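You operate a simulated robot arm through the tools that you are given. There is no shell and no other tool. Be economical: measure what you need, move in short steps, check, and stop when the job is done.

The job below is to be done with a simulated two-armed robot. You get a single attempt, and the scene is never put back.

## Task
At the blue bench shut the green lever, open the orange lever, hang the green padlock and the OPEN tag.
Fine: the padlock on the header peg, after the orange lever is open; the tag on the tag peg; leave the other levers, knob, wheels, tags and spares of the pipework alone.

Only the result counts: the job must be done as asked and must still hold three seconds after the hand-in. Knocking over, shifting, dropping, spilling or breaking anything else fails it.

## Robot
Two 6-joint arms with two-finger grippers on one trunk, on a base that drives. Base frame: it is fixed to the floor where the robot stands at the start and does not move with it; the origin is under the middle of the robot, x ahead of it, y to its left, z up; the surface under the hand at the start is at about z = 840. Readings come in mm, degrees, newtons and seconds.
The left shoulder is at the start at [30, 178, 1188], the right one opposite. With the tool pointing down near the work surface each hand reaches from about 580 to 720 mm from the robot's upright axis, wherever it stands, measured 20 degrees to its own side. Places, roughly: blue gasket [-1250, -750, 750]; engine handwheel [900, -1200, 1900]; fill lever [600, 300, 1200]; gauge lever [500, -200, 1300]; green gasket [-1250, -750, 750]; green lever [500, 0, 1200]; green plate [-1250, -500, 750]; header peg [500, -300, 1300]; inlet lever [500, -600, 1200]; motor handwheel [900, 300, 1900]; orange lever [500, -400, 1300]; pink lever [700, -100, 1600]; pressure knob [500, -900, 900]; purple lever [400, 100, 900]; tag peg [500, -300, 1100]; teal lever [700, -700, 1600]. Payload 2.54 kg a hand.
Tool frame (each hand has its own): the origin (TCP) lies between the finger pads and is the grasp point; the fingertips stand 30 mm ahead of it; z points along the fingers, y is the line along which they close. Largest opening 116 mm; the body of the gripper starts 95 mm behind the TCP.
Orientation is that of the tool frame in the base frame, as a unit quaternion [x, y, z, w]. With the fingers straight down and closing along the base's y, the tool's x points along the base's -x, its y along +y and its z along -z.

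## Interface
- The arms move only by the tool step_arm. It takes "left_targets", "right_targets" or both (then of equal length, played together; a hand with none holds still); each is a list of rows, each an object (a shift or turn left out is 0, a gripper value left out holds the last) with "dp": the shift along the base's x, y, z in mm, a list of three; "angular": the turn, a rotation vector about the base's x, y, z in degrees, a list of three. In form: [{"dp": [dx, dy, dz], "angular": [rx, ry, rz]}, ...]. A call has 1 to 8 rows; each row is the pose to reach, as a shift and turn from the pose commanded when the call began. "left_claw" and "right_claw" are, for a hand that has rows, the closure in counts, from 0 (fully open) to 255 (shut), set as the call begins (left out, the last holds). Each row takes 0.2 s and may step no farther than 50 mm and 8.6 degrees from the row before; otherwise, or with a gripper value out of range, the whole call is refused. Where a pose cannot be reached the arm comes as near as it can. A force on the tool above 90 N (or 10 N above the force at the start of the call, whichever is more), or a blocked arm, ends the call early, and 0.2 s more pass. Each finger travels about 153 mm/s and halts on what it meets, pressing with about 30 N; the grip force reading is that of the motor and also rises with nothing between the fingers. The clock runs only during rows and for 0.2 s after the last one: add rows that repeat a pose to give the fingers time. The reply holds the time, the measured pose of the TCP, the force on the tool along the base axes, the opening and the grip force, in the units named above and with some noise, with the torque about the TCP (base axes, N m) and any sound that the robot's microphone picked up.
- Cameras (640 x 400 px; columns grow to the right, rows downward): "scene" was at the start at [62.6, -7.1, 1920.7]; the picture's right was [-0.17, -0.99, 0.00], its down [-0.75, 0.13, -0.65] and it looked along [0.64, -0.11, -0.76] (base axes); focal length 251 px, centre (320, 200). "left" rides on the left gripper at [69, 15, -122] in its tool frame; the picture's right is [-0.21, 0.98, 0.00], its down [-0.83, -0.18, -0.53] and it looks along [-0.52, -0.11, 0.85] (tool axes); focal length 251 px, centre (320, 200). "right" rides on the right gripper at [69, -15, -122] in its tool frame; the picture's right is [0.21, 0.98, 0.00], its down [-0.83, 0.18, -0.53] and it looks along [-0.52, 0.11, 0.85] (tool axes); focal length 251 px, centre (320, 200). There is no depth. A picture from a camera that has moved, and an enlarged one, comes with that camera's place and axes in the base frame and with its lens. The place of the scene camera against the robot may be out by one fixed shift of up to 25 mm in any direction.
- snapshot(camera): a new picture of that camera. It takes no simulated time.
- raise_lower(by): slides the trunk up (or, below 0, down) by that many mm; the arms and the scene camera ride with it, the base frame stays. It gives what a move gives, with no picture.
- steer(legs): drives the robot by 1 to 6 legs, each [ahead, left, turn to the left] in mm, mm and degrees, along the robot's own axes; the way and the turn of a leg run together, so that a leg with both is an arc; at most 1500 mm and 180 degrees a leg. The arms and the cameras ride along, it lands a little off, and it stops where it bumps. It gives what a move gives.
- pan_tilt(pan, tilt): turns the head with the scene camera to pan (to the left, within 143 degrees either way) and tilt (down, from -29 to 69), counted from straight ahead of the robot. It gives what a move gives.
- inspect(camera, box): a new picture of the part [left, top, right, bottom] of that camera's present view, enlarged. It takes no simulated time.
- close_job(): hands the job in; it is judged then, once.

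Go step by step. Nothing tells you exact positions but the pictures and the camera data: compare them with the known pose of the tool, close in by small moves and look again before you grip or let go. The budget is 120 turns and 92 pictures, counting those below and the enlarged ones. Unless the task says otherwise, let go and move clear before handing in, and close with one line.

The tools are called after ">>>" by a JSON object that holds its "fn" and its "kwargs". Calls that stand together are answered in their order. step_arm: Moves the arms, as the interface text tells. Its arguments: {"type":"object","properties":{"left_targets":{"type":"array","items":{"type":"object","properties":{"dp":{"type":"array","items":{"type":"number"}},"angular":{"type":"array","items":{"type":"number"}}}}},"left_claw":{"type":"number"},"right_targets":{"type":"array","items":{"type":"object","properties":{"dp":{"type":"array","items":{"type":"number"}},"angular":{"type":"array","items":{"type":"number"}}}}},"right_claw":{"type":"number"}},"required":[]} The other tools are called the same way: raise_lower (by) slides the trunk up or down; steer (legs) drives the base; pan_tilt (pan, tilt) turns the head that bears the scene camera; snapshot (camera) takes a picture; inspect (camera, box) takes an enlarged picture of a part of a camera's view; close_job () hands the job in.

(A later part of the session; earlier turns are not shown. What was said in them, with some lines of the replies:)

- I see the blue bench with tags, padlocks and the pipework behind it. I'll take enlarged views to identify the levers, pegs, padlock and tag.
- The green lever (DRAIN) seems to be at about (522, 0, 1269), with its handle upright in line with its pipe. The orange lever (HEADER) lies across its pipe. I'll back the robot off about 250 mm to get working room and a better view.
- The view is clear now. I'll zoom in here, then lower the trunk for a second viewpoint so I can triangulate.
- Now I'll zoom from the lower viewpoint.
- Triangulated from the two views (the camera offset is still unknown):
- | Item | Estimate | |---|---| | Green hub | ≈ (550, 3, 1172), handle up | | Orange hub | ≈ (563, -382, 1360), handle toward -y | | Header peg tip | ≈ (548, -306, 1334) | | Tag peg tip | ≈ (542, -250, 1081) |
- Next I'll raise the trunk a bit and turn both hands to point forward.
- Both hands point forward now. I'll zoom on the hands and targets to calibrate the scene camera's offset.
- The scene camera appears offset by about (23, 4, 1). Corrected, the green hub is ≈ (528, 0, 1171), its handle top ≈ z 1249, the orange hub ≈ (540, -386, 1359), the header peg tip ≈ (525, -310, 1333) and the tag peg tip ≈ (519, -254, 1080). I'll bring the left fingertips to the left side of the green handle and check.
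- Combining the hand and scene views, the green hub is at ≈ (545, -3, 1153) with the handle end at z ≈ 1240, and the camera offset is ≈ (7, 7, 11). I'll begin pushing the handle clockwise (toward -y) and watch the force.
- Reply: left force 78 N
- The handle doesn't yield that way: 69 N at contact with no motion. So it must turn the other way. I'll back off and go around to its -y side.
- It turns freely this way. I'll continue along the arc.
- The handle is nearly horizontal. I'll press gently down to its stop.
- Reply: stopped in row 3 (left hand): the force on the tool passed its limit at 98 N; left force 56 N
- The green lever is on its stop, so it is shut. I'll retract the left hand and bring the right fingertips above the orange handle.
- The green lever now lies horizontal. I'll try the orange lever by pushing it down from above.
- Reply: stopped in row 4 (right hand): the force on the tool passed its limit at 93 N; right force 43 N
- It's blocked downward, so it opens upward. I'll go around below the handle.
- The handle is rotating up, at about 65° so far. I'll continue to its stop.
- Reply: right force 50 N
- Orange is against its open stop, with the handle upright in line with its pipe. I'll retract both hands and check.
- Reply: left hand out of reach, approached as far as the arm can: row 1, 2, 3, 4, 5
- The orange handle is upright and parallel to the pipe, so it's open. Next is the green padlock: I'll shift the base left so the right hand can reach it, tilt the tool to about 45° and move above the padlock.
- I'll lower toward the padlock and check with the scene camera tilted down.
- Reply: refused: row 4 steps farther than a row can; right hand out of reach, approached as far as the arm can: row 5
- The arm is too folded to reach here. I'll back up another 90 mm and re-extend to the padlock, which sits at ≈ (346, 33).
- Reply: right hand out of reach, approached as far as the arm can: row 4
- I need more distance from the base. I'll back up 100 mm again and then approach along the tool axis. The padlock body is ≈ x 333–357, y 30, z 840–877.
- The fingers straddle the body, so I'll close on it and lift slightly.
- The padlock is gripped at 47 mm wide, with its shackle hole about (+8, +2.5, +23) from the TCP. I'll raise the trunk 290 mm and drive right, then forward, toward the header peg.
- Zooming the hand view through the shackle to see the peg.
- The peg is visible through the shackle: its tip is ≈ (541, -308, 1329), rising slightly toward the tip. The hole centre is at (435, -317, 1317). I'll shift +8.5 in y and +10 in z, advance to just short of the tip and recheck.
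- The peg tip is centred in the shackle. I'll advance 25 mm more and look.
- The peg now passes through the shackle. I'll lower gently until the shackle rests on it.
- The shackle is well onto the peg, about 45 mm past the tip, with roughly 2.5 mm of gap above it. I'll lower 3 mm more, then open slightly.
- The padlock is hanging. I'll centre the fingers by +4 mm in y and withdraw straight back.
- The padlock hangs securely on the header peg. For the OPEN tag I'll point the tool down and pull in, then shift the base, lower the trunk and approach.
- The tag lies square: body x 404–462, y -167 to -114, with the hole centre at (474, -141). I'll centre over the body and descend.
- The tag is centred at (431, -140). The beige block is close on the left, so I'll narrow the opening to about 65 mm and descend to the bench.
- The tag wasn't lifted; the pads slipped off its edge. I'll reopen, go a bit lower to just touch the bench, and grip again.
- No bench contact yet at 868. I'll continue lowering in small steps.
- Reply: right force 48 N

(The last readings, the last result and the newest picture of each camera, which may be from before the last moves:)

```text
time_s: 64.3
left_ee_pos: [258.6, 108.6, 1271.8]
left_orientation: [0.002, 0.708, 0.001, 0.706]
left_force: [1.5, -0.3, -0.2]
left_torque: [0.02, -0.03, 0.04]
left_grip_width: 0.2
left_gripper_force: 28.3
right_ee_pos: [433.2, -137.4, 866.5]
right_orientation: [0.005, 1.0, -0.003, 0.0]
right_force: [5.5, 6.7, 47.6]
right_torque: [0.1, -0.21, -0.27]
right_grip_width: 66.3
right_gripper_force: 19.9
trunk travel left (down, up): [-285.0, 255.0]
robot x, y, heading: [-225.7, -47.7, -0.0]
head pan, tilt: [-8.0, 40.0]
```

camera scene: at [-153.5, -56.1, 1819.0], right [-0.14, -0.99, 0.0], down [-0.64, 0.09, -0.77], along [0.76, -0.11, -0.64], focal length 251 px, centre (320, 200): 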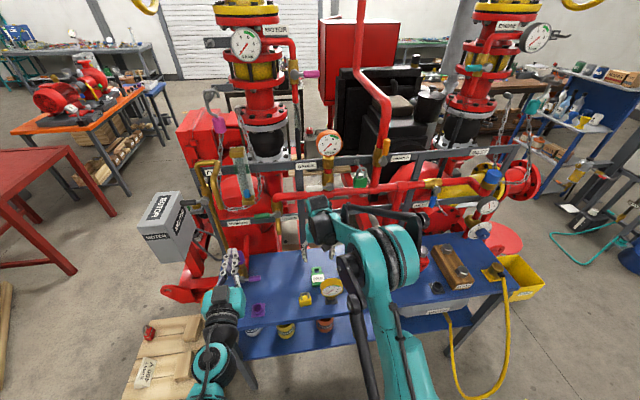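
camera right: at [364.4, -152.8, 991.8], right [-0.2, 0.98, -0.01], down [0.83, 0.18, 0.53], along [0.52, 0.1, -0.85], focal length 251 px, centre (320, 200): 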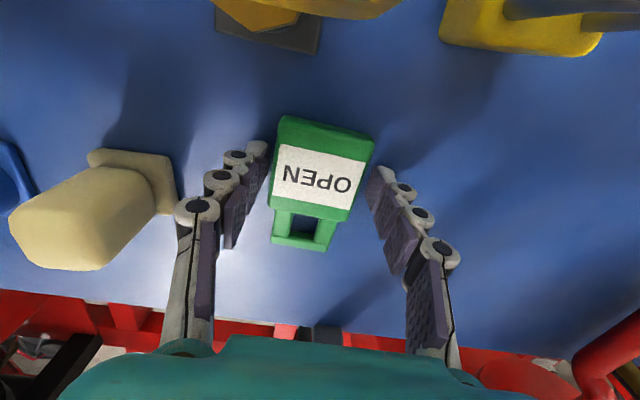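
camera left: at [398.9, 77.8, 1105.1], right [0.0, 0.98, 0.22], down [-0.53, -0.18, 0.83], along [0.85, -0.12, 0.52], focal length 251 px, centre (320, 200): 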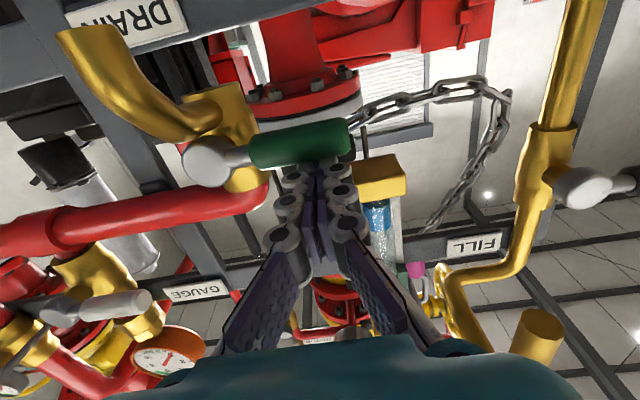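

The bench contact is at about TCP 866.5. I'll back off by roughly 1 mm and close.

>>> {"fn": "step_arm", "kwargs": {"right_targets": [{"dp": [0, 0, 3.5]}, {"dp": [0, 0, 3.8]}]}}

>>> {"fn": "step_arm", "kwargs": {"right_targets": [{"dp": [0, 0, 0]}, {"dp": [0, 0, 0]}, {"dp": [0, 0, 0]}], "right_claw": 255}}

>>> {"fn": "step_arm", "kwargs": {"right_targets": [{"dp": [0, 0, 5]}, {"dp": [0, 0, 10]}, {"dp": [0, 0, 15]}]}}

>>> {"fn": "snapshot", "kwargs": {"camera": "right"}}

```text
time_s: 64.9
left_ee_pos: [259.3, 107.7, 1271.3]
left_orientation: [0.002, 0.708, 0.001, 0.706]
left_force: [0.0, -0.1, 0.1]
left_torque: [0.01, 0.06, 0.01]
left_grip_width: 0.1
left_gripper_force: 28.4
right_ee_pos: [430.7, -140.5, 866.9]
right_orientation: [0.005, 1.0, -0.004, -0.002]
right_force: [-2.5, 0.4, 3.2]
right_torque: [0.1, -0.02, 0.08]
right_grip_width: 66.2
right_gripper_force: 0.1
trunk travel left (down, up): [-285.0, 255.0]
robot x, y, heading: [-227.5, -53.9, -0.3]
head pan, tilt: [-8.0, 40.0]
```

```text
time_s: 65.7
left_ee_pos: [258.8, 108.3, 1270.8]
left_orientation: [0.002, 0.708, 0.0, 0.707]
left_force: [-0.8, 0.0, 0.3]
left_torque: [0.04, -0.01, -0.01]
left_grip_width: 0.0
left_gripper_force: 28.4
right_ee_pos: [431.0, -138.1, 868.1]
right_orientation: [0.004, 1.0, -0.003, 0.0]
right_force: [-0.2, 8.9, 15.3]
right_torque: [0.74, -0.01, 0.01]
right_grip_width: 54.7
right_gripper_force: 29.8
trunk travel left (down, up): [-285.0, 255.0]
robot x, y, heading: [-227.7, -50.0, 0.1]
head pan, tilt: [-8.0, 40.0]
```

```text
time_s: 66.5
left_ee_pos: [260.2, 107.8, 1270.6]
left_orientation: [0.002, 0.708, 0.001, 0.706]
left_force: [-0.3, 0.0, -1.5]
left_torque: [0.01, -0.03, 0.01]
left_grip_width: 0.0
left_gripper_force: 28.6
right_ee_pos: [432.6, -140.6, 881.2]
right_orientation: [0.006, 1.0, -0.003, -0.001]
right_force: [-0.3, -1.0, -1.3]
right_torque: [0.03, 0.02, -0.01]
right_grip_width: 55.0
right_gripper_force: 30.2
trunk travel left (down, up): [-285.0, 255.0]
robot x, y, heading: [-227.3, -48.0, 0.0]
head pan, tilt: [-8.0, 40.0]
```

```text
30 pictures are left
camera right: at [364.5, -153.6, 1005.2], right [-0.2, 0.98, -0.01], down [0.83, 0.18, 0.53], along [0.52, 0.1, -0.85], focal length 251 px, centre (320, 200)
```

right: 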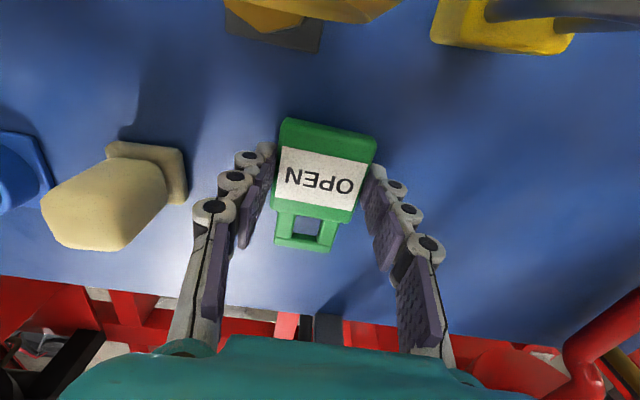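

It's gripped at 55 mm with 30 N. I'll lift it further.

>>> {"fn": "step_arm", "kwargs": {"right_targets": [{"dp": [0, 0, 12]}, {"dp": [0, 0, 26]}, {"dp": [-5, 0, 42]}, {"dp": [-15, 0, 60]}, {"dp": [-25, 0, 78]}, {"dp": [-35, 0, 96]}, {"dp": [-45, 0, 114]}, {"dp": [-55, 0, 132]}]}}

>>> {"fn": "snapshot", "kwargs": {"camera": "right"}}

```text
time_s: 68.3
left_ee_pos: [260.8, 107.7, 1269.8]
left_orientation: [0.002, 0.708, 0.0, 0.706]
left_force: [-0.3, 1.2, -0.4]
left_torque: [0.04, 0.01, 0.01]
left_grip_width: 0.1
left_gripper_force: 28.7
right_ee_pos: [377.1, -140.0, 1014.9]
right_orientation: [0.006, 1.0, -0.004, -0.001]
right_force: [0.9, 0.7, -0.3]
right_torque: [0.01, -0.05, -0.03]
right_grip_width: 54.8
right_gripper_force: 30.0
trunk travel left (down, up): [-285.0, 255.0]
robot x, y, heading: [-228.0, -53.9, -0.4]
head pan, tilt: [-8.0, 40.0]
```

```text
29 pictures are left
camera right: at [308.3, -153.3, 1137.8], right [-0.21, 0.98, -0.01], down [0.83, 0.18, 0.53], along [0.52, 0.1, -0.85], focal length 251 px, centre (320, 200)
```

right: 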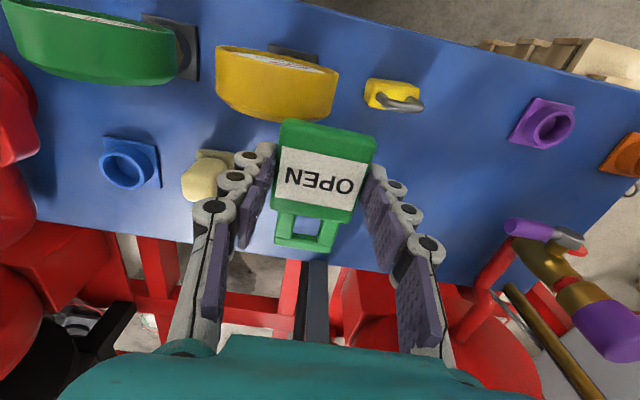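

The tag is held, with its hole about 44 mm ahead of the TCP. The gauges on the bench stand to z ≈ 985, so I'll raise clear first, then back the base up and shift right before tilting the hand to about 30° below horizontal.

>>> {"fn": "step_arm", "kwargs": {"right_targets": [{"dp": [0, 0, 25]}, {"dp": [0, 0, 50]}, {"dp": [0, 0, 75]}, {"dp": [0, 0, 100]}, {"dp": [0, 0, 115]}]}}

>>> {"fn": "steer", "kwargs": {"legs": [[-145, 0, 0], [0, -100, 0]]}}

>>> {"fn": "step_arm", "kwargs": {"right_targets": [{"dp": [20, 0, 0], "angular": [0, -7.5, 0]}, {"dp": [40, 0, 0], "angular": [0, -15, 0]}, {"dp": [60, 0, 0], "angular": [0, -22.5, 0]}, {"dp": [80, 0, 0], "angular": [0, -30, 0]}, {"dp": [100, 0, 0], "angular": [0, -37.5, 0]}, {"dp": [120, 0, 0], "angular": [0, -45, 0]}, {"dp": [140, 0, 0], "angular": [0, -52.5, 0]}, {"dp": [160, 0, 0], "angular": [0, -60, 0]}]}}

>>> {"fn": "snapshot", "kwargs": {"camera": "right"}}

>>> {"fn": "snapshot", "kwargs": {"camera": "scene"}}

```text
time_s: 69.5
left_ee_pos: [260.6, 107.9, 1269.5]
left_orientation: [0.002, 0.708, 0.001, 0.706]
left_force: [-0.2, -0.2, 0.5]
left_torque: [-0.01, -0.03, -0.01]
left_grip_width: 0.0
left_gripper_force: 28.5
right_ee_pos: [378.3, -139.0, 1128.8]
right_orientation: [0.005, 1.0, -0.004, -0.001]
right_force: [0.1, 0.0, -0.7]
right_torque: [0.02, -0.04, 0.0]
right_grip_width: 54.5
right_gripper_force: 30.1
trunk travel left (down, up): [-285.0, 255.0]
robot x, y, heading: [-224.2, -49.6, -0.4]
head pan, tilt: [-8.0, 40.0]
```

```text
time_s: 71.6
left_ee_pos: [115.5, 7.6, 1270.5]
left_orientation: [0.002, 0.708, 0.001, 0.706]
left_force: [0.3, -0.3, 0.5]
left_torque: [0.02, -0.02, 0.03]
left_grip_width: 0.0
left_gripper_force: 28.6
right_ee_pos: [232.4, -240.7, 1129.5]
right_orientation: [0.005, 1.0, -0.003, -0.002]
right_force: [0.8, 0.2, -0.2]
right_torque: [0.03, 0.03, 0.0]
right_grip_width: 54.6
right_gripper_force: 29.7
trunk travel left (down, up): [-285.0, 255.0]
robot x, y, heading: [-372.5, -149.1, -0.7]
head pan, tilt: [-8.0, 40.0]
```

```text
time_s: 73.4
left_ee_pos: [116.1, 6.9, 1270.1]
left_orientation: [0.002, 0.708, 0.001, 0.706]
left_force: [-0.1, 0.3, 1.0]
left_torque: [0.01, 0.0, 0.0]
left_grip_width: 0.0
left_gripper_force: 28.8
right_ee_pos: [391.6, -239.1, 1128.4]
right_orientation: [0.007, 0.866, 0.0, 0.5]
right_force: [0.4, 0.2, -1.1]
right_torque: [-0.02, 0.0, -0.01]
right_grip_width: 54.8
right_gripper_force: 29.8
trunk travel left (down, up): [-285.0, 255.0]
robot x, y, heading: [-371.3, -148.7, -0.2]
head pan, tilt: [-8.0, 40.0]
```

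```text
28 pictures are left
camera right: at [252.5, -253.3, 1130.5], right [-0.1, 0.98, -0.18], down [-0.05, 0.17, 0.98], along [0.99, 0.1, 0.03], focal length 251 px, centre (320, 200)
```

right: 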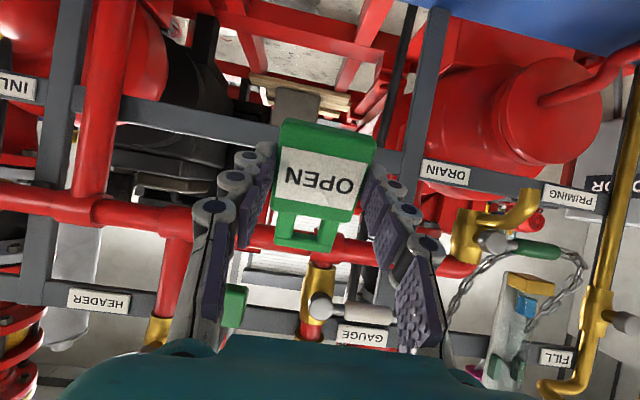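

```text
27 pictures are left
camera scene: at [-299.5, -156.2, 1819.0], right [-0.14, -0.99, 0.0], down [-0.64, 0.09, -0.77], along [0.76, -0.11, -0.64], focal length 251 px, centre (320, 200)
```

scene: 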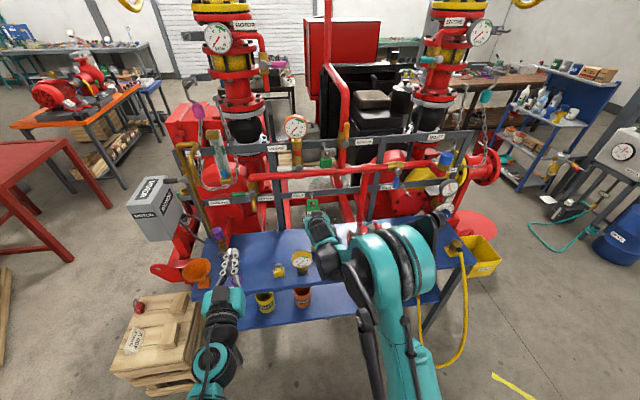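

The tag hole is at about TCP + (43, -3, +29). I'll lower to peg height and shift toward the peg (y ≈ -254, z ≈ 1074), then look through the hole.

>>> {"fn": "step_arm", "kwargs": {"right_targets": [{"dp": [-10, -5, -30]}, {"dp": [-15, -12, -60]}, {"dp": [-15, -12, -83]}]}}

>>> {"fn": "inspect", "kwargs": {"camera": "right", "box": [220, 100, 420, 300]}}

>>> {"fn": "inspect", "kwargs": {"camera": "scene", "box": [270, 150, 390, 270]}}

```text
time_s: 74.2
left_ee_pos: [115.7, 8.0, 1270.1]
left_orientation: [0.003, 0.708, 0.0, 0.706]
left_force: [-0.6, 0.1, 0.4]
left_torque: [0.0, -0.01, 0.01]
left_grip_width: 0.2
left_gripper_force: 28.3
right_ee_pos: [376.8, -251.7, 1044.8]
right_orientation: [0.007, 0.866, 0.0, 0.499]
right_force: [-0.5, -0.4, 0.0]
right_torque: [-0.03, 0.0, -0.01]
right_grip_width: 54.8
right_gripper_force: 30.4
trunk travel left (down, up): [-285.0, 255.0]
robot x, y, heading: [-370.6, -145.6, -0.4]
head pan, tilt: [-8.0, 40.0]
```

```text
2.00 times, centred on (320, 200) of right
camera zoom: at [237.1, -265.0, 1047.6], right [-0.1, 0.98, -0.18], down [-0.05, 0.18, 0.98], along [0.99, 0.1, 0.03], focal length 503 px, centre (320, 200)
```

zoom: 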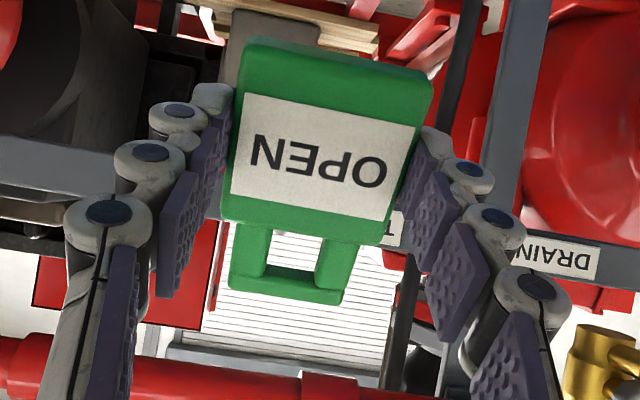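

```text
3.33 times, centred on (330, 210) of scene
camera zoom: at [-299.8, -156.1, 1819.0], right [-0.14, -0.99, 0.0], down [-0.64, 0.09, -0.77], along [0.76, -0.11, -0.64], focal length 836 px, centre (287, 167)
```

zoom: 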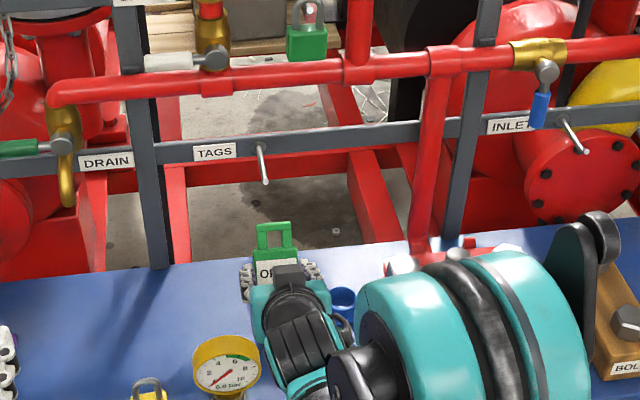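

From the scene view, the peg runs level at y ≈ -255, z ≈ 1078, with its tip at x ≈ 518. I'll flatten the tilt to about 22° for more hole clearance and bring the hole just short of the tip.

>>> {"fn": "step_arm", "kwargs": {"right_targets": [{"dp": [25, -1, 0], "angular": [0, -4, 0]}, {"dp": [50, -1, -1], "angular": [0, -8, 0]}, {"dp": [74, -1, -1], "angular": [0, -8, 0]}]}}

>>> {"fn": "inspect", "kwargs": {"camera": "scene", "box": [300, 160, 360, 220]}}

>>> {"fn": "inspect", "kwargs": {"camera": "right", "box": [220, 100, 420, 300]}}

```text
time_s: 75.0
left_ee_pos: [116.6, 7.9, 1270.5]
left_orientation: [0.002, 0.708, 0.001, 0.706]
left_force: [-0.6, 0.1, 0.2]
left_torque: [0.0, -0.02, 0.0]
left_grip_width: 0.1
left_gripper_force: 28.2
right_ee_pos: [450.6, -254.8, 1043.8]
right_orientation: [0.007, 0.83, 0.0, 0.558]
right_force: [0.1, -0.2, -1.0]
right_torque: [0.03, 0.02, 0.0]
right_grip_width: 54.8
right_gripper_force: 30.0
trunk travel left (down, up): [-285.0, 255.0]
robot x, y, heading: [-369.8, -151.9, -0.5]
head pan, tilt: [-8.0, 40.0]
```

```text
6.67 times, centred on (330, 190) of scene
camera zoom: at [-299.8, -156.3, 1819.0], right [-0.14, -0.99, 0.0], down [-0.64, 0.09, -0.77], along [0.76, -0.11, -0.64], focal length 1673 px, centre (253, 267)
```

zoom: 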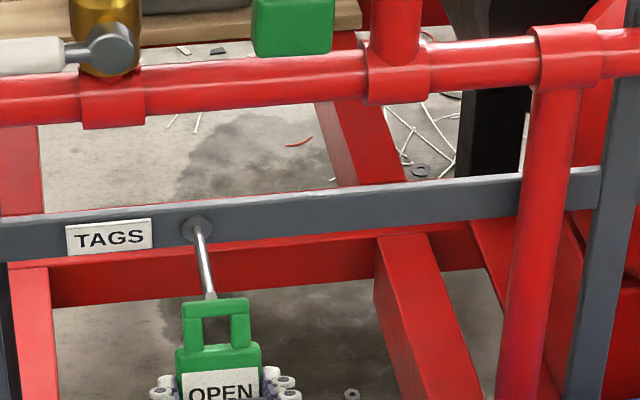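

```text
2.00 times, centred on (320, 200) of right
camera zoom: at [312.6, -266.9, 1026.8], right [-0.07, 0.98, -0.19], down [-0.18, 0.18, 0.97], along [0.98, 0.1, 0.17], focal length 503 px, centre (320, 200)
```

zoom: 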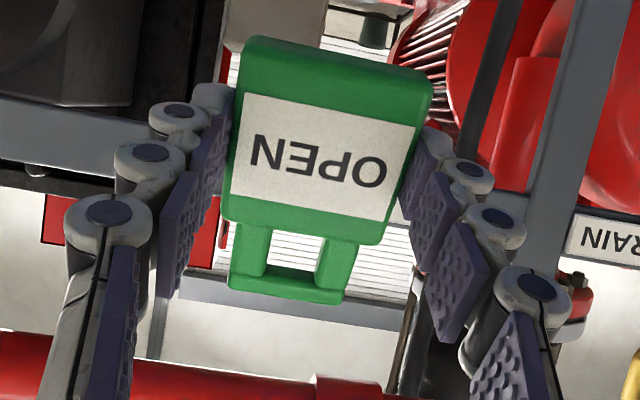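

Alignment in y looks good. I'll raise 3 mm and creep forward 18 mm, then check with the scene zoom.

>>> {"fn": "step_arm", "kwargs": {"right_targets": [{"dp": [6, 0, 3]}, {"dp": [12, 0, 3]}, {"dp": [18, 0, 3]}]}}

>>> {"fn": "inspect", "kwargs": {"camera": "scene", "box": [300, 185, 340, 210]}}

```text
time_s: 75.8
left_ee_pos: [114.1, 7.6, 1270.3]
left_orientation: [0.002, 0.708, 0.001, 0.706]
left_force: [0.7, 0.0, -0.1]
left_torque: [-0.04, 0.04, 0.02]
left_grip_width: 0.0
left_gripper_force: 28.9
right_ee_pos: [468.9, -254.0, 1048.1]
right_orientation: [0.006, 0.829, 0.001, 0.559]
right_force: [-0.4, -0.1, -0.9]
right_torque: [0.01, 0.0, -0.02]
right_grip_width: 54.8
right_gripper_force: 29.1
trunk travel left (down, up): [-285.0, 255.0]
robot x, y, heading: [-373.1, -146.9, -0.1]
head pan, tilt: [-8.0, 40.0]
```

```text
16.00 times, centred on (320, 198) of scene
camera zoom: at [-300.5, -156.3, 1819.0], right [-0.14, -0.99, 0.0], down [-0.64, 0.09, -0.77], along [0.76, -0.11, -0.64], focal length 4014 px, centre (320, 240)
```

zoom: 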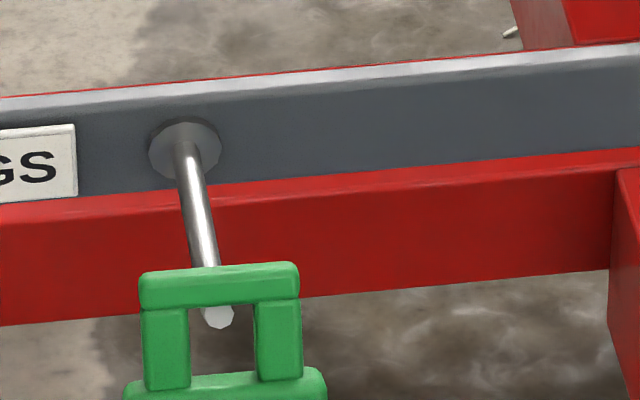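

The peg tip is visible right in the hole. I'll continue forward in small steps.

>>> {"fn": "step_arm", "kwargs": {"right_targets": [{"dp": [4, 0, 0]}, {"dp": [8, 0, 0]}]}}

>>> {"fn": "inspect", "kwargs": {"camera": "scene", "box": [300, 185, 340, 210]}}

```text
time_s: 76.4
left_ee_pos: [115.2, 6.2, 1269.6]
left_orientation: [0.002, 0.708, 0.0, 0.706]
left_force: [-0.1, 0.2, 0.0]
left_torque: [0.01, 0.02, -0.02]
left_grip_width: 0.0
left_gripper_force: 28.5
right_ee_pos: [476.9, -254.0, 1048.7]
right_orientation: [0.007, 0.83, 0.0, 0.558]
right_force: [0.0, 1.0, 0.1]
right_torque: [-0.02, 0.04, 0.01]
right_grip_width: 55.0
right_gripper_force: 29.6
trunk travel left (down, up): [-285.0, 255.0]
robot x, y, heading: [-372.3, -151.7, -0.2]
head pan, tilt: [-8.0, 40.0]
```

```text
16.00 times, centred on (320, 198) of scene
camera zoom: at [-300.6, -156.3, 1819.0], right [-0.14, -0.99, 0.0], down [-0.64, 0.09, -0.77], along [0.76, -0.11, -0.64], focal length 4014 px, centre (320, 240)
```

zoom: 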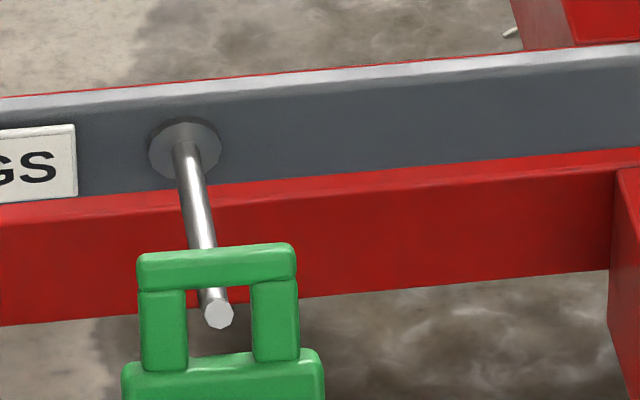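

>>> {"fn": "step_arm", "kwargs": {"right_targets": [{"dp": [4, 0, 0]}, {"dp": [9, 0, 0]}]}}

>>> {"fn": "inspect", "kwargs": {"camera": "scene", "box": [300, 185, 340, 210]}}

```text
time_s: 77.0
left_ee_pos: [113.8, 7.9, 1270.6]
left_orientation: [0.002, 0.708, 0.0, 0.706]
left_force: [-0.3, -0.1, 0.4]
left_torque: [-0.01, 0.01, 0.02]
left_grip_width: 0.2
left_gripper_force: 28.4
right_ee_pos: [485.5, -254.1, 1047.2]
right_orientation: [0.007, 0.829, 0.0, 0.558]
right_force: [-0.2, 0.0, 0.0]
right_torque: [0.02, 0.01, 0.0]
right_grip_width: 54.5
right_gripper_force: 29.8
trunk travel left (down, up): [-285.0, 255.0]
robot x, y, heading: [-371.5, -151.6, -0.2]
head pan, tilt: [-8.0, 40.0]
```

```text
16.00 times, centred on (320, 198) of scene
camera zoom: at [-300.6, -156.3, 1819.0], right [-0.14, -0.99, 0.0], down [-0.64, 0.09, -0.77], along [0.76, -0.11, -0.64], focal length 4014 px, centre (320, 240)
```

zoom: 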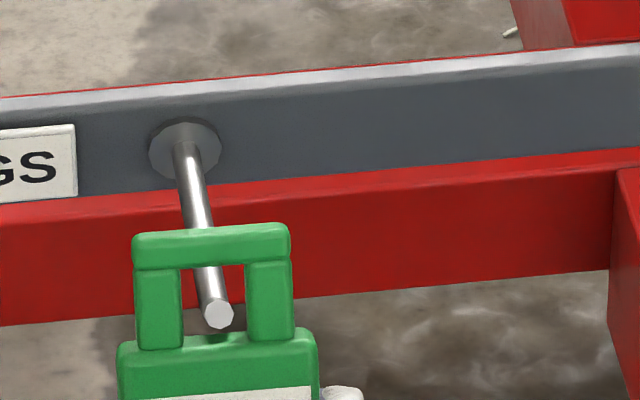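

>>> {"fn": "step_arm", "kwargs": {"right_targets": [{"dp": [3, 0, 0]}, {"dp": [7, 0, 0]}]}}

>>> {"fn": "inspect", "kwargs": {"camera": "scene", "box": [300, 185, 340, 210]}}

```text
time_s: 77.6
left_ee_pos: [114.7, 7.2, 1270.0]
left_orientation: [0.002, 0.708, 0.0, 0.706]
left_force: [-0.7, 0.4, 0.0]
left_torque: [0.0, -0.01, 0.0]
left_grip_width: 0.1
left_gripper_force: 28.5
right_ee_pos: [492.6, -252.7, 1047.3]
right_orientation: [0.008, 0.83, -0.001, 0.557]
right_force: [-12.7, -0.3, -18.1]
right_torque: [0.02, 0.38, 0.01]
right_grip_width: 54.9
right_gripper_force: 30.3
trunk travel left (down, up): [-285.0, 255.0]
robot x, y, heading: [-374.0, -149.6, -0.1]
head pan, tilt: [-8.0, 40.0]
```

```text
16.00 times, centred on (320, 198) of scene
camera zoom: at [-300.2, -156.4, 1818.8], right [-0.14, -0.99, 0.0], down [-0.64, 0.09, -0.77], along [0.76, -0.11, -0.64], focal length 4014 px, centre (320, 240)
```

zoom: 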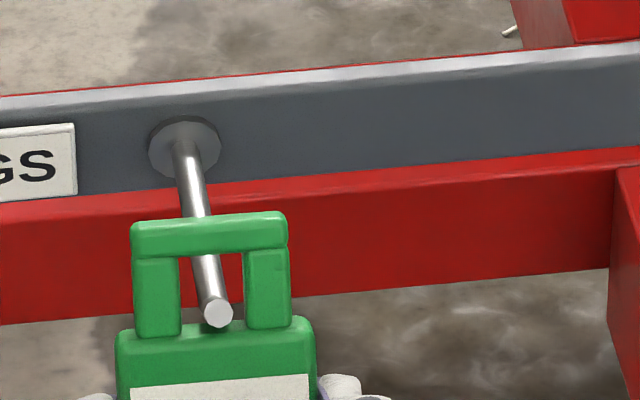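

The tip has come through, but it's rubbing the lower edge of the hole, with a downward reaction of 18 N. I'll lower 6 mm to recentre.

>>> {"fn": "step_arm", "kwargs": {"right_targets": [{"dp": [-2, 0, -3]}, {"dp": [-2, 0, -6]}]}}

>>> {"fn": "inspect", "kwargs": {"camera": "scene", "box": [300, 185, 340, 210]}}

```text
time_s: 78.2
left_ee_pos: [115.4, 7.5, 1271.1]
left_orientation: [0.002, 0.708, 0.0, 0.706]
left_force: [0.1, -0.3, -0.5]
left_torque: [0.05, -0.03, 0.03]
left_grip_width: 0.0
left_gripper_force: 28.8
right_ee_pos: [491.1, -252.0, 1042.4]
right_orientation: [0.006, 0.829, 0.001, 0.559]
right_force: [-0.7, 0.5, -1.1]
right_torque: [-0.01, 0.03, -0.03]
right_grip_width: 54.8
right_gripper_force: 30.0
trunk travel left (down, up): [-285.0, 255.0]
robot x, y, heading: [-371.4, -149.0, -0.1]
head pan, tilt: [-8.0, 40.0]
```

```text
16.00 times, centred on (320, 198) of scene
camera zoom: at [-300.2, -156.3, 1819.1], right [-0.14, -0.99, 0.0], down [-0.64, 0.09, -0.77], along [0.76, -0.11, -0.64], focal length 4014 px, centre (320, 240)
```

zoom: 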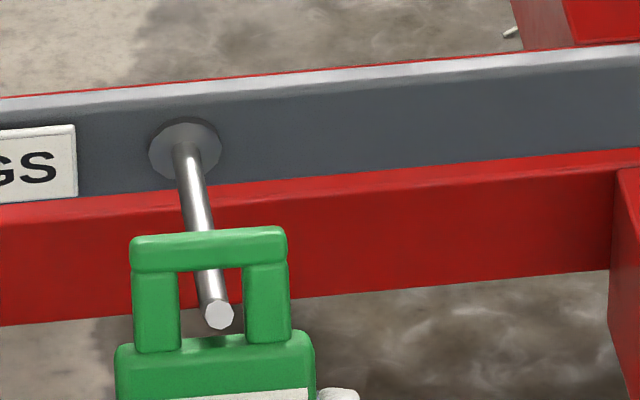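

>>> {"fn": "step_arm", "kwargs": {"right_targets": [{"dp": [4, -1.5, -1]}, {"dp": [8, -1.5, -1]}, {"dp": [12, -1.5, -1]}]}}

>>> {"fn": "inspect", "kwargs": {"camera": "scene", "box": [300, 185, 340, 210]}}

```text
time_s: 79.0
left_ee_pos: [114.6, 9.0, 1270.1]
left_orientation: [0.002, 0.708, 0.0, 0.706]
left_force: [0.8, 0.5, -0.2]
left_torque: [-0.02, 0.03, 0.01]
left_grip_width: 0.0
left_gripper_force: 27.8
right_ee_pos: [503.4, -254.3, 1041.2]
right_orientation: [0.006, 0.83, 0.001, 0.558]
right_force: [-0.4, 0.5, -0.5]
right_torque: [-0.02, 0.0, 0.02]
right_grip_width: 54.6
right_gripper_force: 30.1
trunk travel left (down, up): [-285.0, 255.0]
robot x, y, heading: [-371.8, -150.9, -0.3]
head pan, tilt: [-8.0, 40.0]
```

```text
16.00 times, centred on (320, 198) of scene
camera zoom: at [-300.5, -156.3, 1819.0], right [-0.14, -0.99, 0.0], down [-0.64, 0.09, -0.77], along [0.76, -0.11, -0.64], focal length 4014 px, centre (320, 240)
```

zoom: 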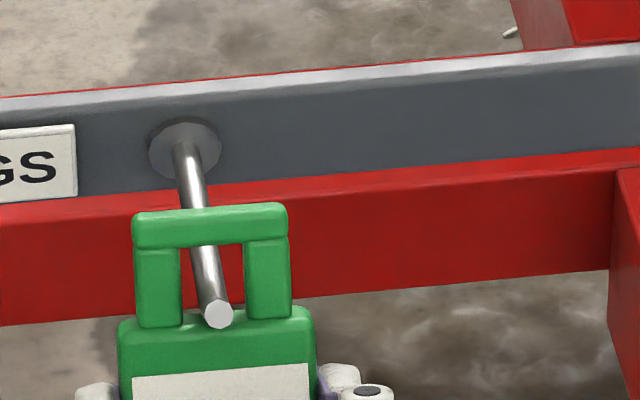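

The peg is through: its tip now overlaps the tag body with no force. I'll advance 14 mm more.

>>> {"fn": "step_arm", "kwargs": {"right_targets": [{"dp": [5, 0, 0]}, {"dp": [10, 0, -1]}, {"dp": [14, 0, -2]}]}}

>>> {"fn": "inspect", "kwargs": {"camera": "scene", "box": [300, 185, 340, 210]}}

```text
time_s: 79.8
left_ee_pos: [115.0, 7.0, 1269.3]
left_orientation: [0.002, 0.708, 0.0, 0.706]
left_force: [-0.4, -0.6, 0.7]
left_torque: [0.0, 0.02, -0.01]
left_grip_width: 0.3
left_gripper_force: 28.6
right_ee_pos: [517.3, -254.3, 1039.4]
right_orientation: [0.006, 0.829, 0.0, 0.559]
right_force: [1.4, -0.3, -0.8]
right_torque: [0.0, 0.02, -0.02]
right_grip_width: 54.9
right_gripper_force: 29.8
trunk travel left (down, up): [-285.0, 255.0]
robot x, y, heading: [-371.6, -147.1, -0.4]
head pan, tilt: [-8.0, 40.0]
```

```text
16.00 times, centred on (320, 198) of scene
camera zoom: at [-300.5, -156.2, 1819.0], right [-0.14, -0.99, 0.0], down [-0.64, 0.09, -0.77], along [0.76, -0.11, -0.64], focal length 4014 px, centre (320, 240)
```

zoom: 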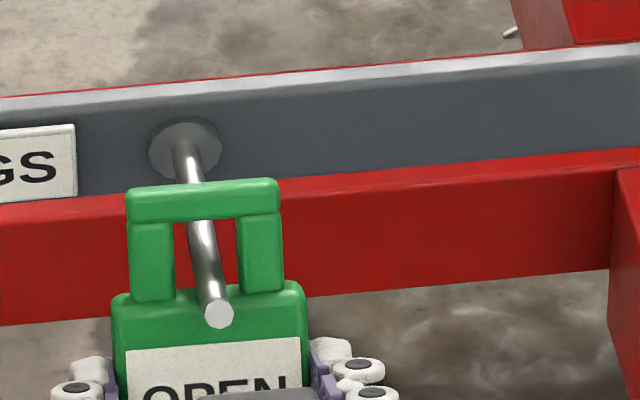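

The tag is well onto the peg. I'll lower until its bar rests on the peg.

>>> {"fn": "step_arm", "kwargs": {"right_targets": [{"dp": [0, 0, -2]}, {"dp": [0, 0, -4]}]}}

```text
time_s: 80.4
left_ee_pos: [114.4, 7.6, 1269.7]
left_orientation: [0.002, 0.708, 0.0, 0.706]
left_force: [-0.7, 0.3, -0.3]
left_torque: [0.01, -0.03, 0.01]
left_grip_width: 0.0
left_gripper_force: 28.9
right_ee_pos: [517.3, -254.8, 1034.9]
right_orientation: [0.007, 0.83, 0.0, 0.558]
right_force: [-0.2, -0.3, 0.2]
right_torque: [0.01, 0.0, -0.02]
right_grip_width: 54.9
right_gripper_force: 29.7
trunk travel left (down, up): [-285.0, 255.0]
robot x, y, heading: [-371.0, -154.5, -0.2]
head pan, tilt: [-8.0, 40.0]
```

>>> {"fn": "step_arm", "kwargs": {"right_targets": [{"dp": [0, 0, -2]}, {"dp": [0, 0, -4]}]}}

>>> {"fn": "inspect", "kwargs": {"camera": "scene", "box": [300, 185, 340, 210]}}

```text
time_s: 81.0
left_ee_pos: [113.5, 8.6, 1271.3]
left_orientation: [0.003, 0.708, 0.0, 0.706]
left_force: [-0.1, -0.3, 0.1]
left_torque: [0.0, -0.02, -0.02]
left_grip_width: 0.0
left_gripper_force: 28.7
right_ee_pos: [516.7, -254.4, 1033.3]
right_orientation: [0.006, 0.829, 0.0, 0.56]
right_force: [5.5, -0.9, 14.9]
right_torque: [0.01, -0.44, -0.02]
right_grip_width: 54.7
right_gripper_force: 29.7
trunk travel left (down, up): [-285.0, 255.0]
robot x, y, heading: [-373.6, -150.1, -0.3]
head pan, tilt: [-8.0, 40.0]
```

```text
16.00 times, centred on (320, 198) of scene
camera zoom: at [-302.4, -156.1, 1819.3], right [-0.14, -0.99, 0.0], down [-0.64, 0.09, -0.77], along [0.76, -0.11, -0.64], focal length 4014 px, centre (320, 240)
```

zoom: 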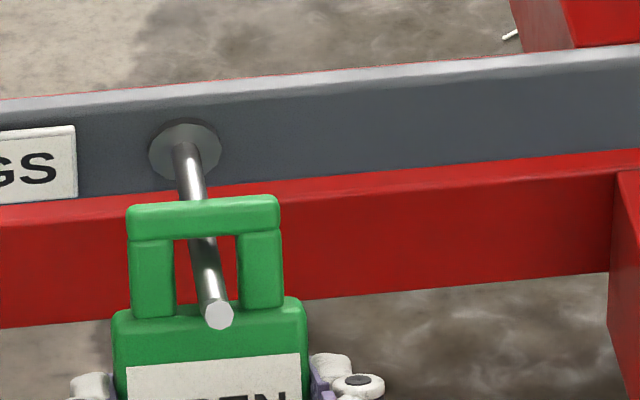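

The bar rests on the peg. I'll relieve the load and release.

>>> {"fn": "step_arm", "kwargs": {"right_targets": [{"dp": [0, 0, 2]}]}}

>>> {"fn": "step_arm", "kwargs": {"right_targets": [{"dp": [0, 0, 0]}, {"dp": [0, 0, 0]}, {"dp": [0, 0, 0]}], "right_claw": 95}}

>>> {"fn": "snapshot", "kwargs": {"camera": "right"}}

```text
time_s: 81.4
left_ee_pos: [114.1, 8.6, 1270.1]
left_orientation: [0.003, 0.708, 0.0, 0.706]
left_force: [0.2, 0.3, -0.5]
left_torque: [-0.01, 0.0, -0.01]
left_grip_width: 0.0
left_gripper_force: 28.7
right_ee_pos: [518.1, -255.8, 1032.6]
right_orientation: [0.006, 0.83, 0.001, 0.558]
right_force: [0.8, 0.3, 8.2]
right_torque: [-0.04, -0.35, 0.03]
right_grip_width: 54.8
right_gripper_force: 30.3
trunk travel left (down, up): [-285.0, 255.0]
robot x, y, heading: [-372.0, -149.1, -0.4]
head pan, tilt: [-8.0, 40.0]
```

```text
time_s: 82.2
left_ee_pos: [116.1, 8.1, 1270.5]
left_orientation: [0.002, 0.708, 0.0, 0.706]
left_force: [-0.4, -0.4, 0.1]
left_torque: [-0.02, 0.03, 0.0]
left_grip_width: 0.1
left_gripper_force: 28.7
right_ee_pos: [518.5, -254.9, 1031.9]
right_orientation: [0.006, 0.83, 0.0, 0.558]
right_force: [0.9, -0.5, -0.1]
right_torque: [0.01, -0.03, 0.03]
right_grip_width: 72.6
right_gripper_force: 0.1
trunk travel left (down, up): [-285.0, 255.0]
robot x, y, heading: [-369.8, -150.4, -0.2]
head pan, tilt: [-8.0, 40.0]
```

```text
14 pictures are left
camera right: at [378.9, -268.1, 1015.2], right [-0.07, 0.98, -0.19], down [-0.18, 0.18, 0.97], along [0.98, 0.1, 0.17], focal length 251 px, centre (320, 200)
```

right: 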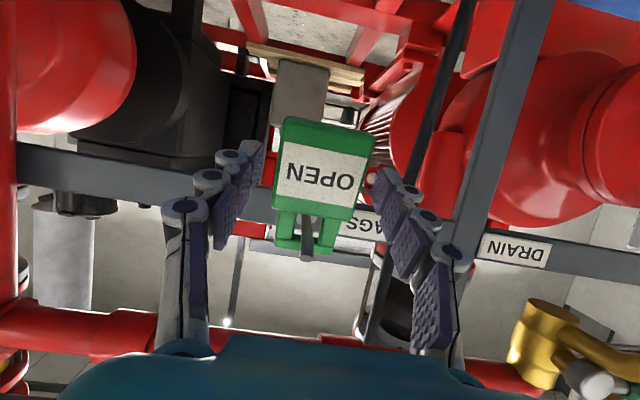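

The tag hangs freely. I'll withdraw straight back and then up.

>>> {"fn": "step_arm", "kwargs": {"right_targets": [{"dp": [-20, 0, 0]}, {"dp": [-45, 0, 3]}, {"dp": [-75, 0, 8]}, {"dp": [-105, 0, 20]}, {"dp": [-135, 0, 45]}, {"dp": [-150, 0, 75]}]}}

>>> {"fn": "snapshot", "kwargs": {"camera": "scene"}}

>>> {"fn": "inspect", "kwargs": {"camera": "scene", "box": [230, 110, 370, 220]}}

```text
time_s: 83.6
left_ee_pos: [112.7, 7.1, 1271.7]
left_orientation: [0.001, 0.707, 0.0, 0.707]
left_force: [-0.2, 0.1, 1.3]
left_torque: [-0.02, 0.0, 0.0]
left_grip_width: 0.1
left_gripper_force: 28.3
right_ee_pos: [365.5, -253.9, 1107.7]
right_orientation: [0.006, 0.829, 0.001, 0.559]
right_force: [0.5, 0.4, 1.6]
right_torque: [0.03, -0.01, 0.05]
right_grip_width: 72.9
right_gripper_force: 0.0
trunk travel left (down, up): [-285.0, 255.0]
robot x, y, heading: [-372.4, -153.0, -0.2]
head pan, tilt: [-8.0, 40.0]
```

```text
13 pictures are left
camera scene: at [-302.3, -156.2, 1819.1], right [-0.14, -0.99, 0.0], down [-0.64, 0.09, -0.77], along [0.76, -0.11, -0.64], focal length 251 px, centre (320, 200)
```

scene: 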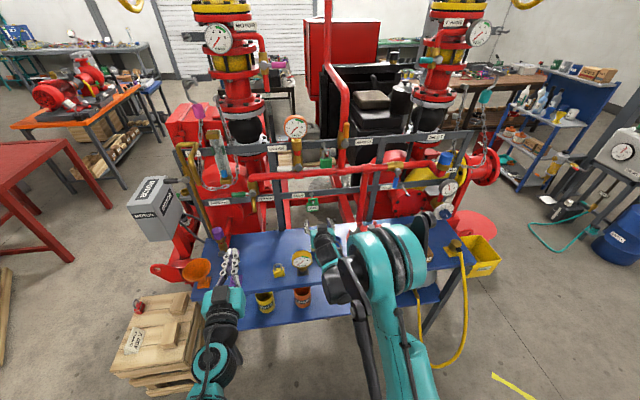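

```text
3.64 times, centred on (300, 165) of scene
camera zoom: at [-302.3, -156.2, 1819.1], right [-0.14, -0.99, 0.0], down [-0.64, 0.09, -0.77], along [0.76, -0.11, -0.64], focal length 912 px, centre (393, 327)
```

zoom: 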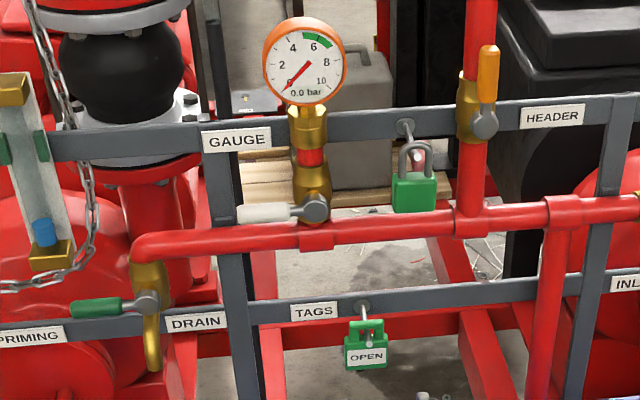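

Green is shut, orange is open, and both the padlock and the tag are hung. I'll back the robot clear and check the bench.

>>> {"fn": "steer", "kwargs": {"legs": [[-200, 0, 0]]}}

>>> {"fn": "step_arm", "kwargs": {"right_targets": [{"dp": [0, -40, 10]}, {"dp": [0, -80, 20]}, {"dp": [0, -120, 30]}, {"dp": [0, -160, 40]}]}}

>>> {"fn": "inspect", "kwargs": {"camera": "scene", "box": [160, 90, 480, 290]}}

```text
time_s: 85.2
left_ee_pos: [-87.4, 7.7, 1271.3]
left_orientation: [0.003, 0.707, -0.002, 0.707]
left_force: [-0.2, -0.7, 0.6]
left_torque: [-0.02, -0.01, 0.01]
left_grip_width: 0.0
left_gripper_force: 28.7
right_ee_pos: [165.3, -256.1, 1109.1]
right_orientation: [0.007, 0.829, 0.0, 0.559]
right_force: [-0.7, 0.0, 0.6]
right_torque: [-0.02, 0.01, -0.03]
right_grip_width: 72.8
right_gripper_force: 0.0
trunk travel left (down, up): [-285.0, 255.0]
robot x, y, heading: [-570.6, -152.0, -0.2]
head pan, tilt: [-8.0, 40.0]
```

```text
time_s: 86.2
left_ee_pos: [-85.8, 6.2, 1271.1]
left_orientation: [0.003, 0.708, 0.001, 0.706]
left_force: [0.0, 0.5, 0.1]
left_torque: [0.0, 0.02, 0.0]
left_grip_width: 0.1
left_gripper_force: 28.6
right_ee_pos: [166.2, -413.8, 1148.4]
right_orientation: [0.007, 0.83, 0.001, 0.558]
right_force: [0.3, 0.1, -0.3]
right_torque: [-0.03, 0.02, 0.05]
right_grip_width: 72.8
right_gripper_force: 0.1
trunk travel left (down, up): [-285.0, 255.0]
robot x, y, heading: [-570.8, -149.8, -0.2]
head pan, tilt: [-8.0, 40.0]
```

```text
2.00 times, centred on (320, 190) of scene
camera zoom: at [-502.4, -156.9, 1819.1], right [-0.14, -0.99, 0.0], down [-0.64, 0.09, -0.77], along [0.76, -0.11, -0.64], focal length 502 px, centre (320, 220)
```

zoom: 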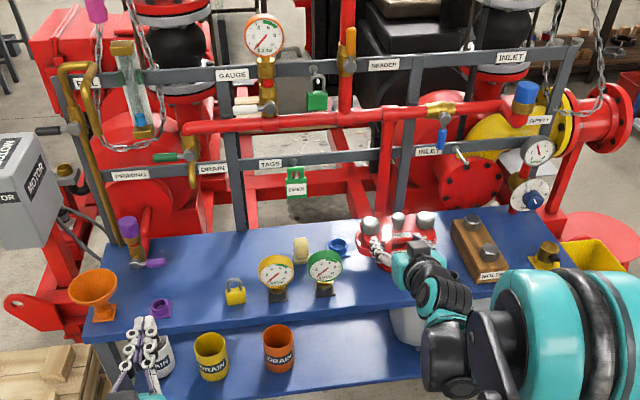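

Everything looks in place and the bench items are undisturbed, so I'm handing the job in.

>>> {"fn": "close_job", "kwargs": {}}

```text
The job is handed in.
```

The green lever is shut and the orange lever is open; the green padlock was then hung on the header peg and the OPEN tag on the tag peg, nothing else on the bench looked disturbed in the last picture, and the job is handed in.
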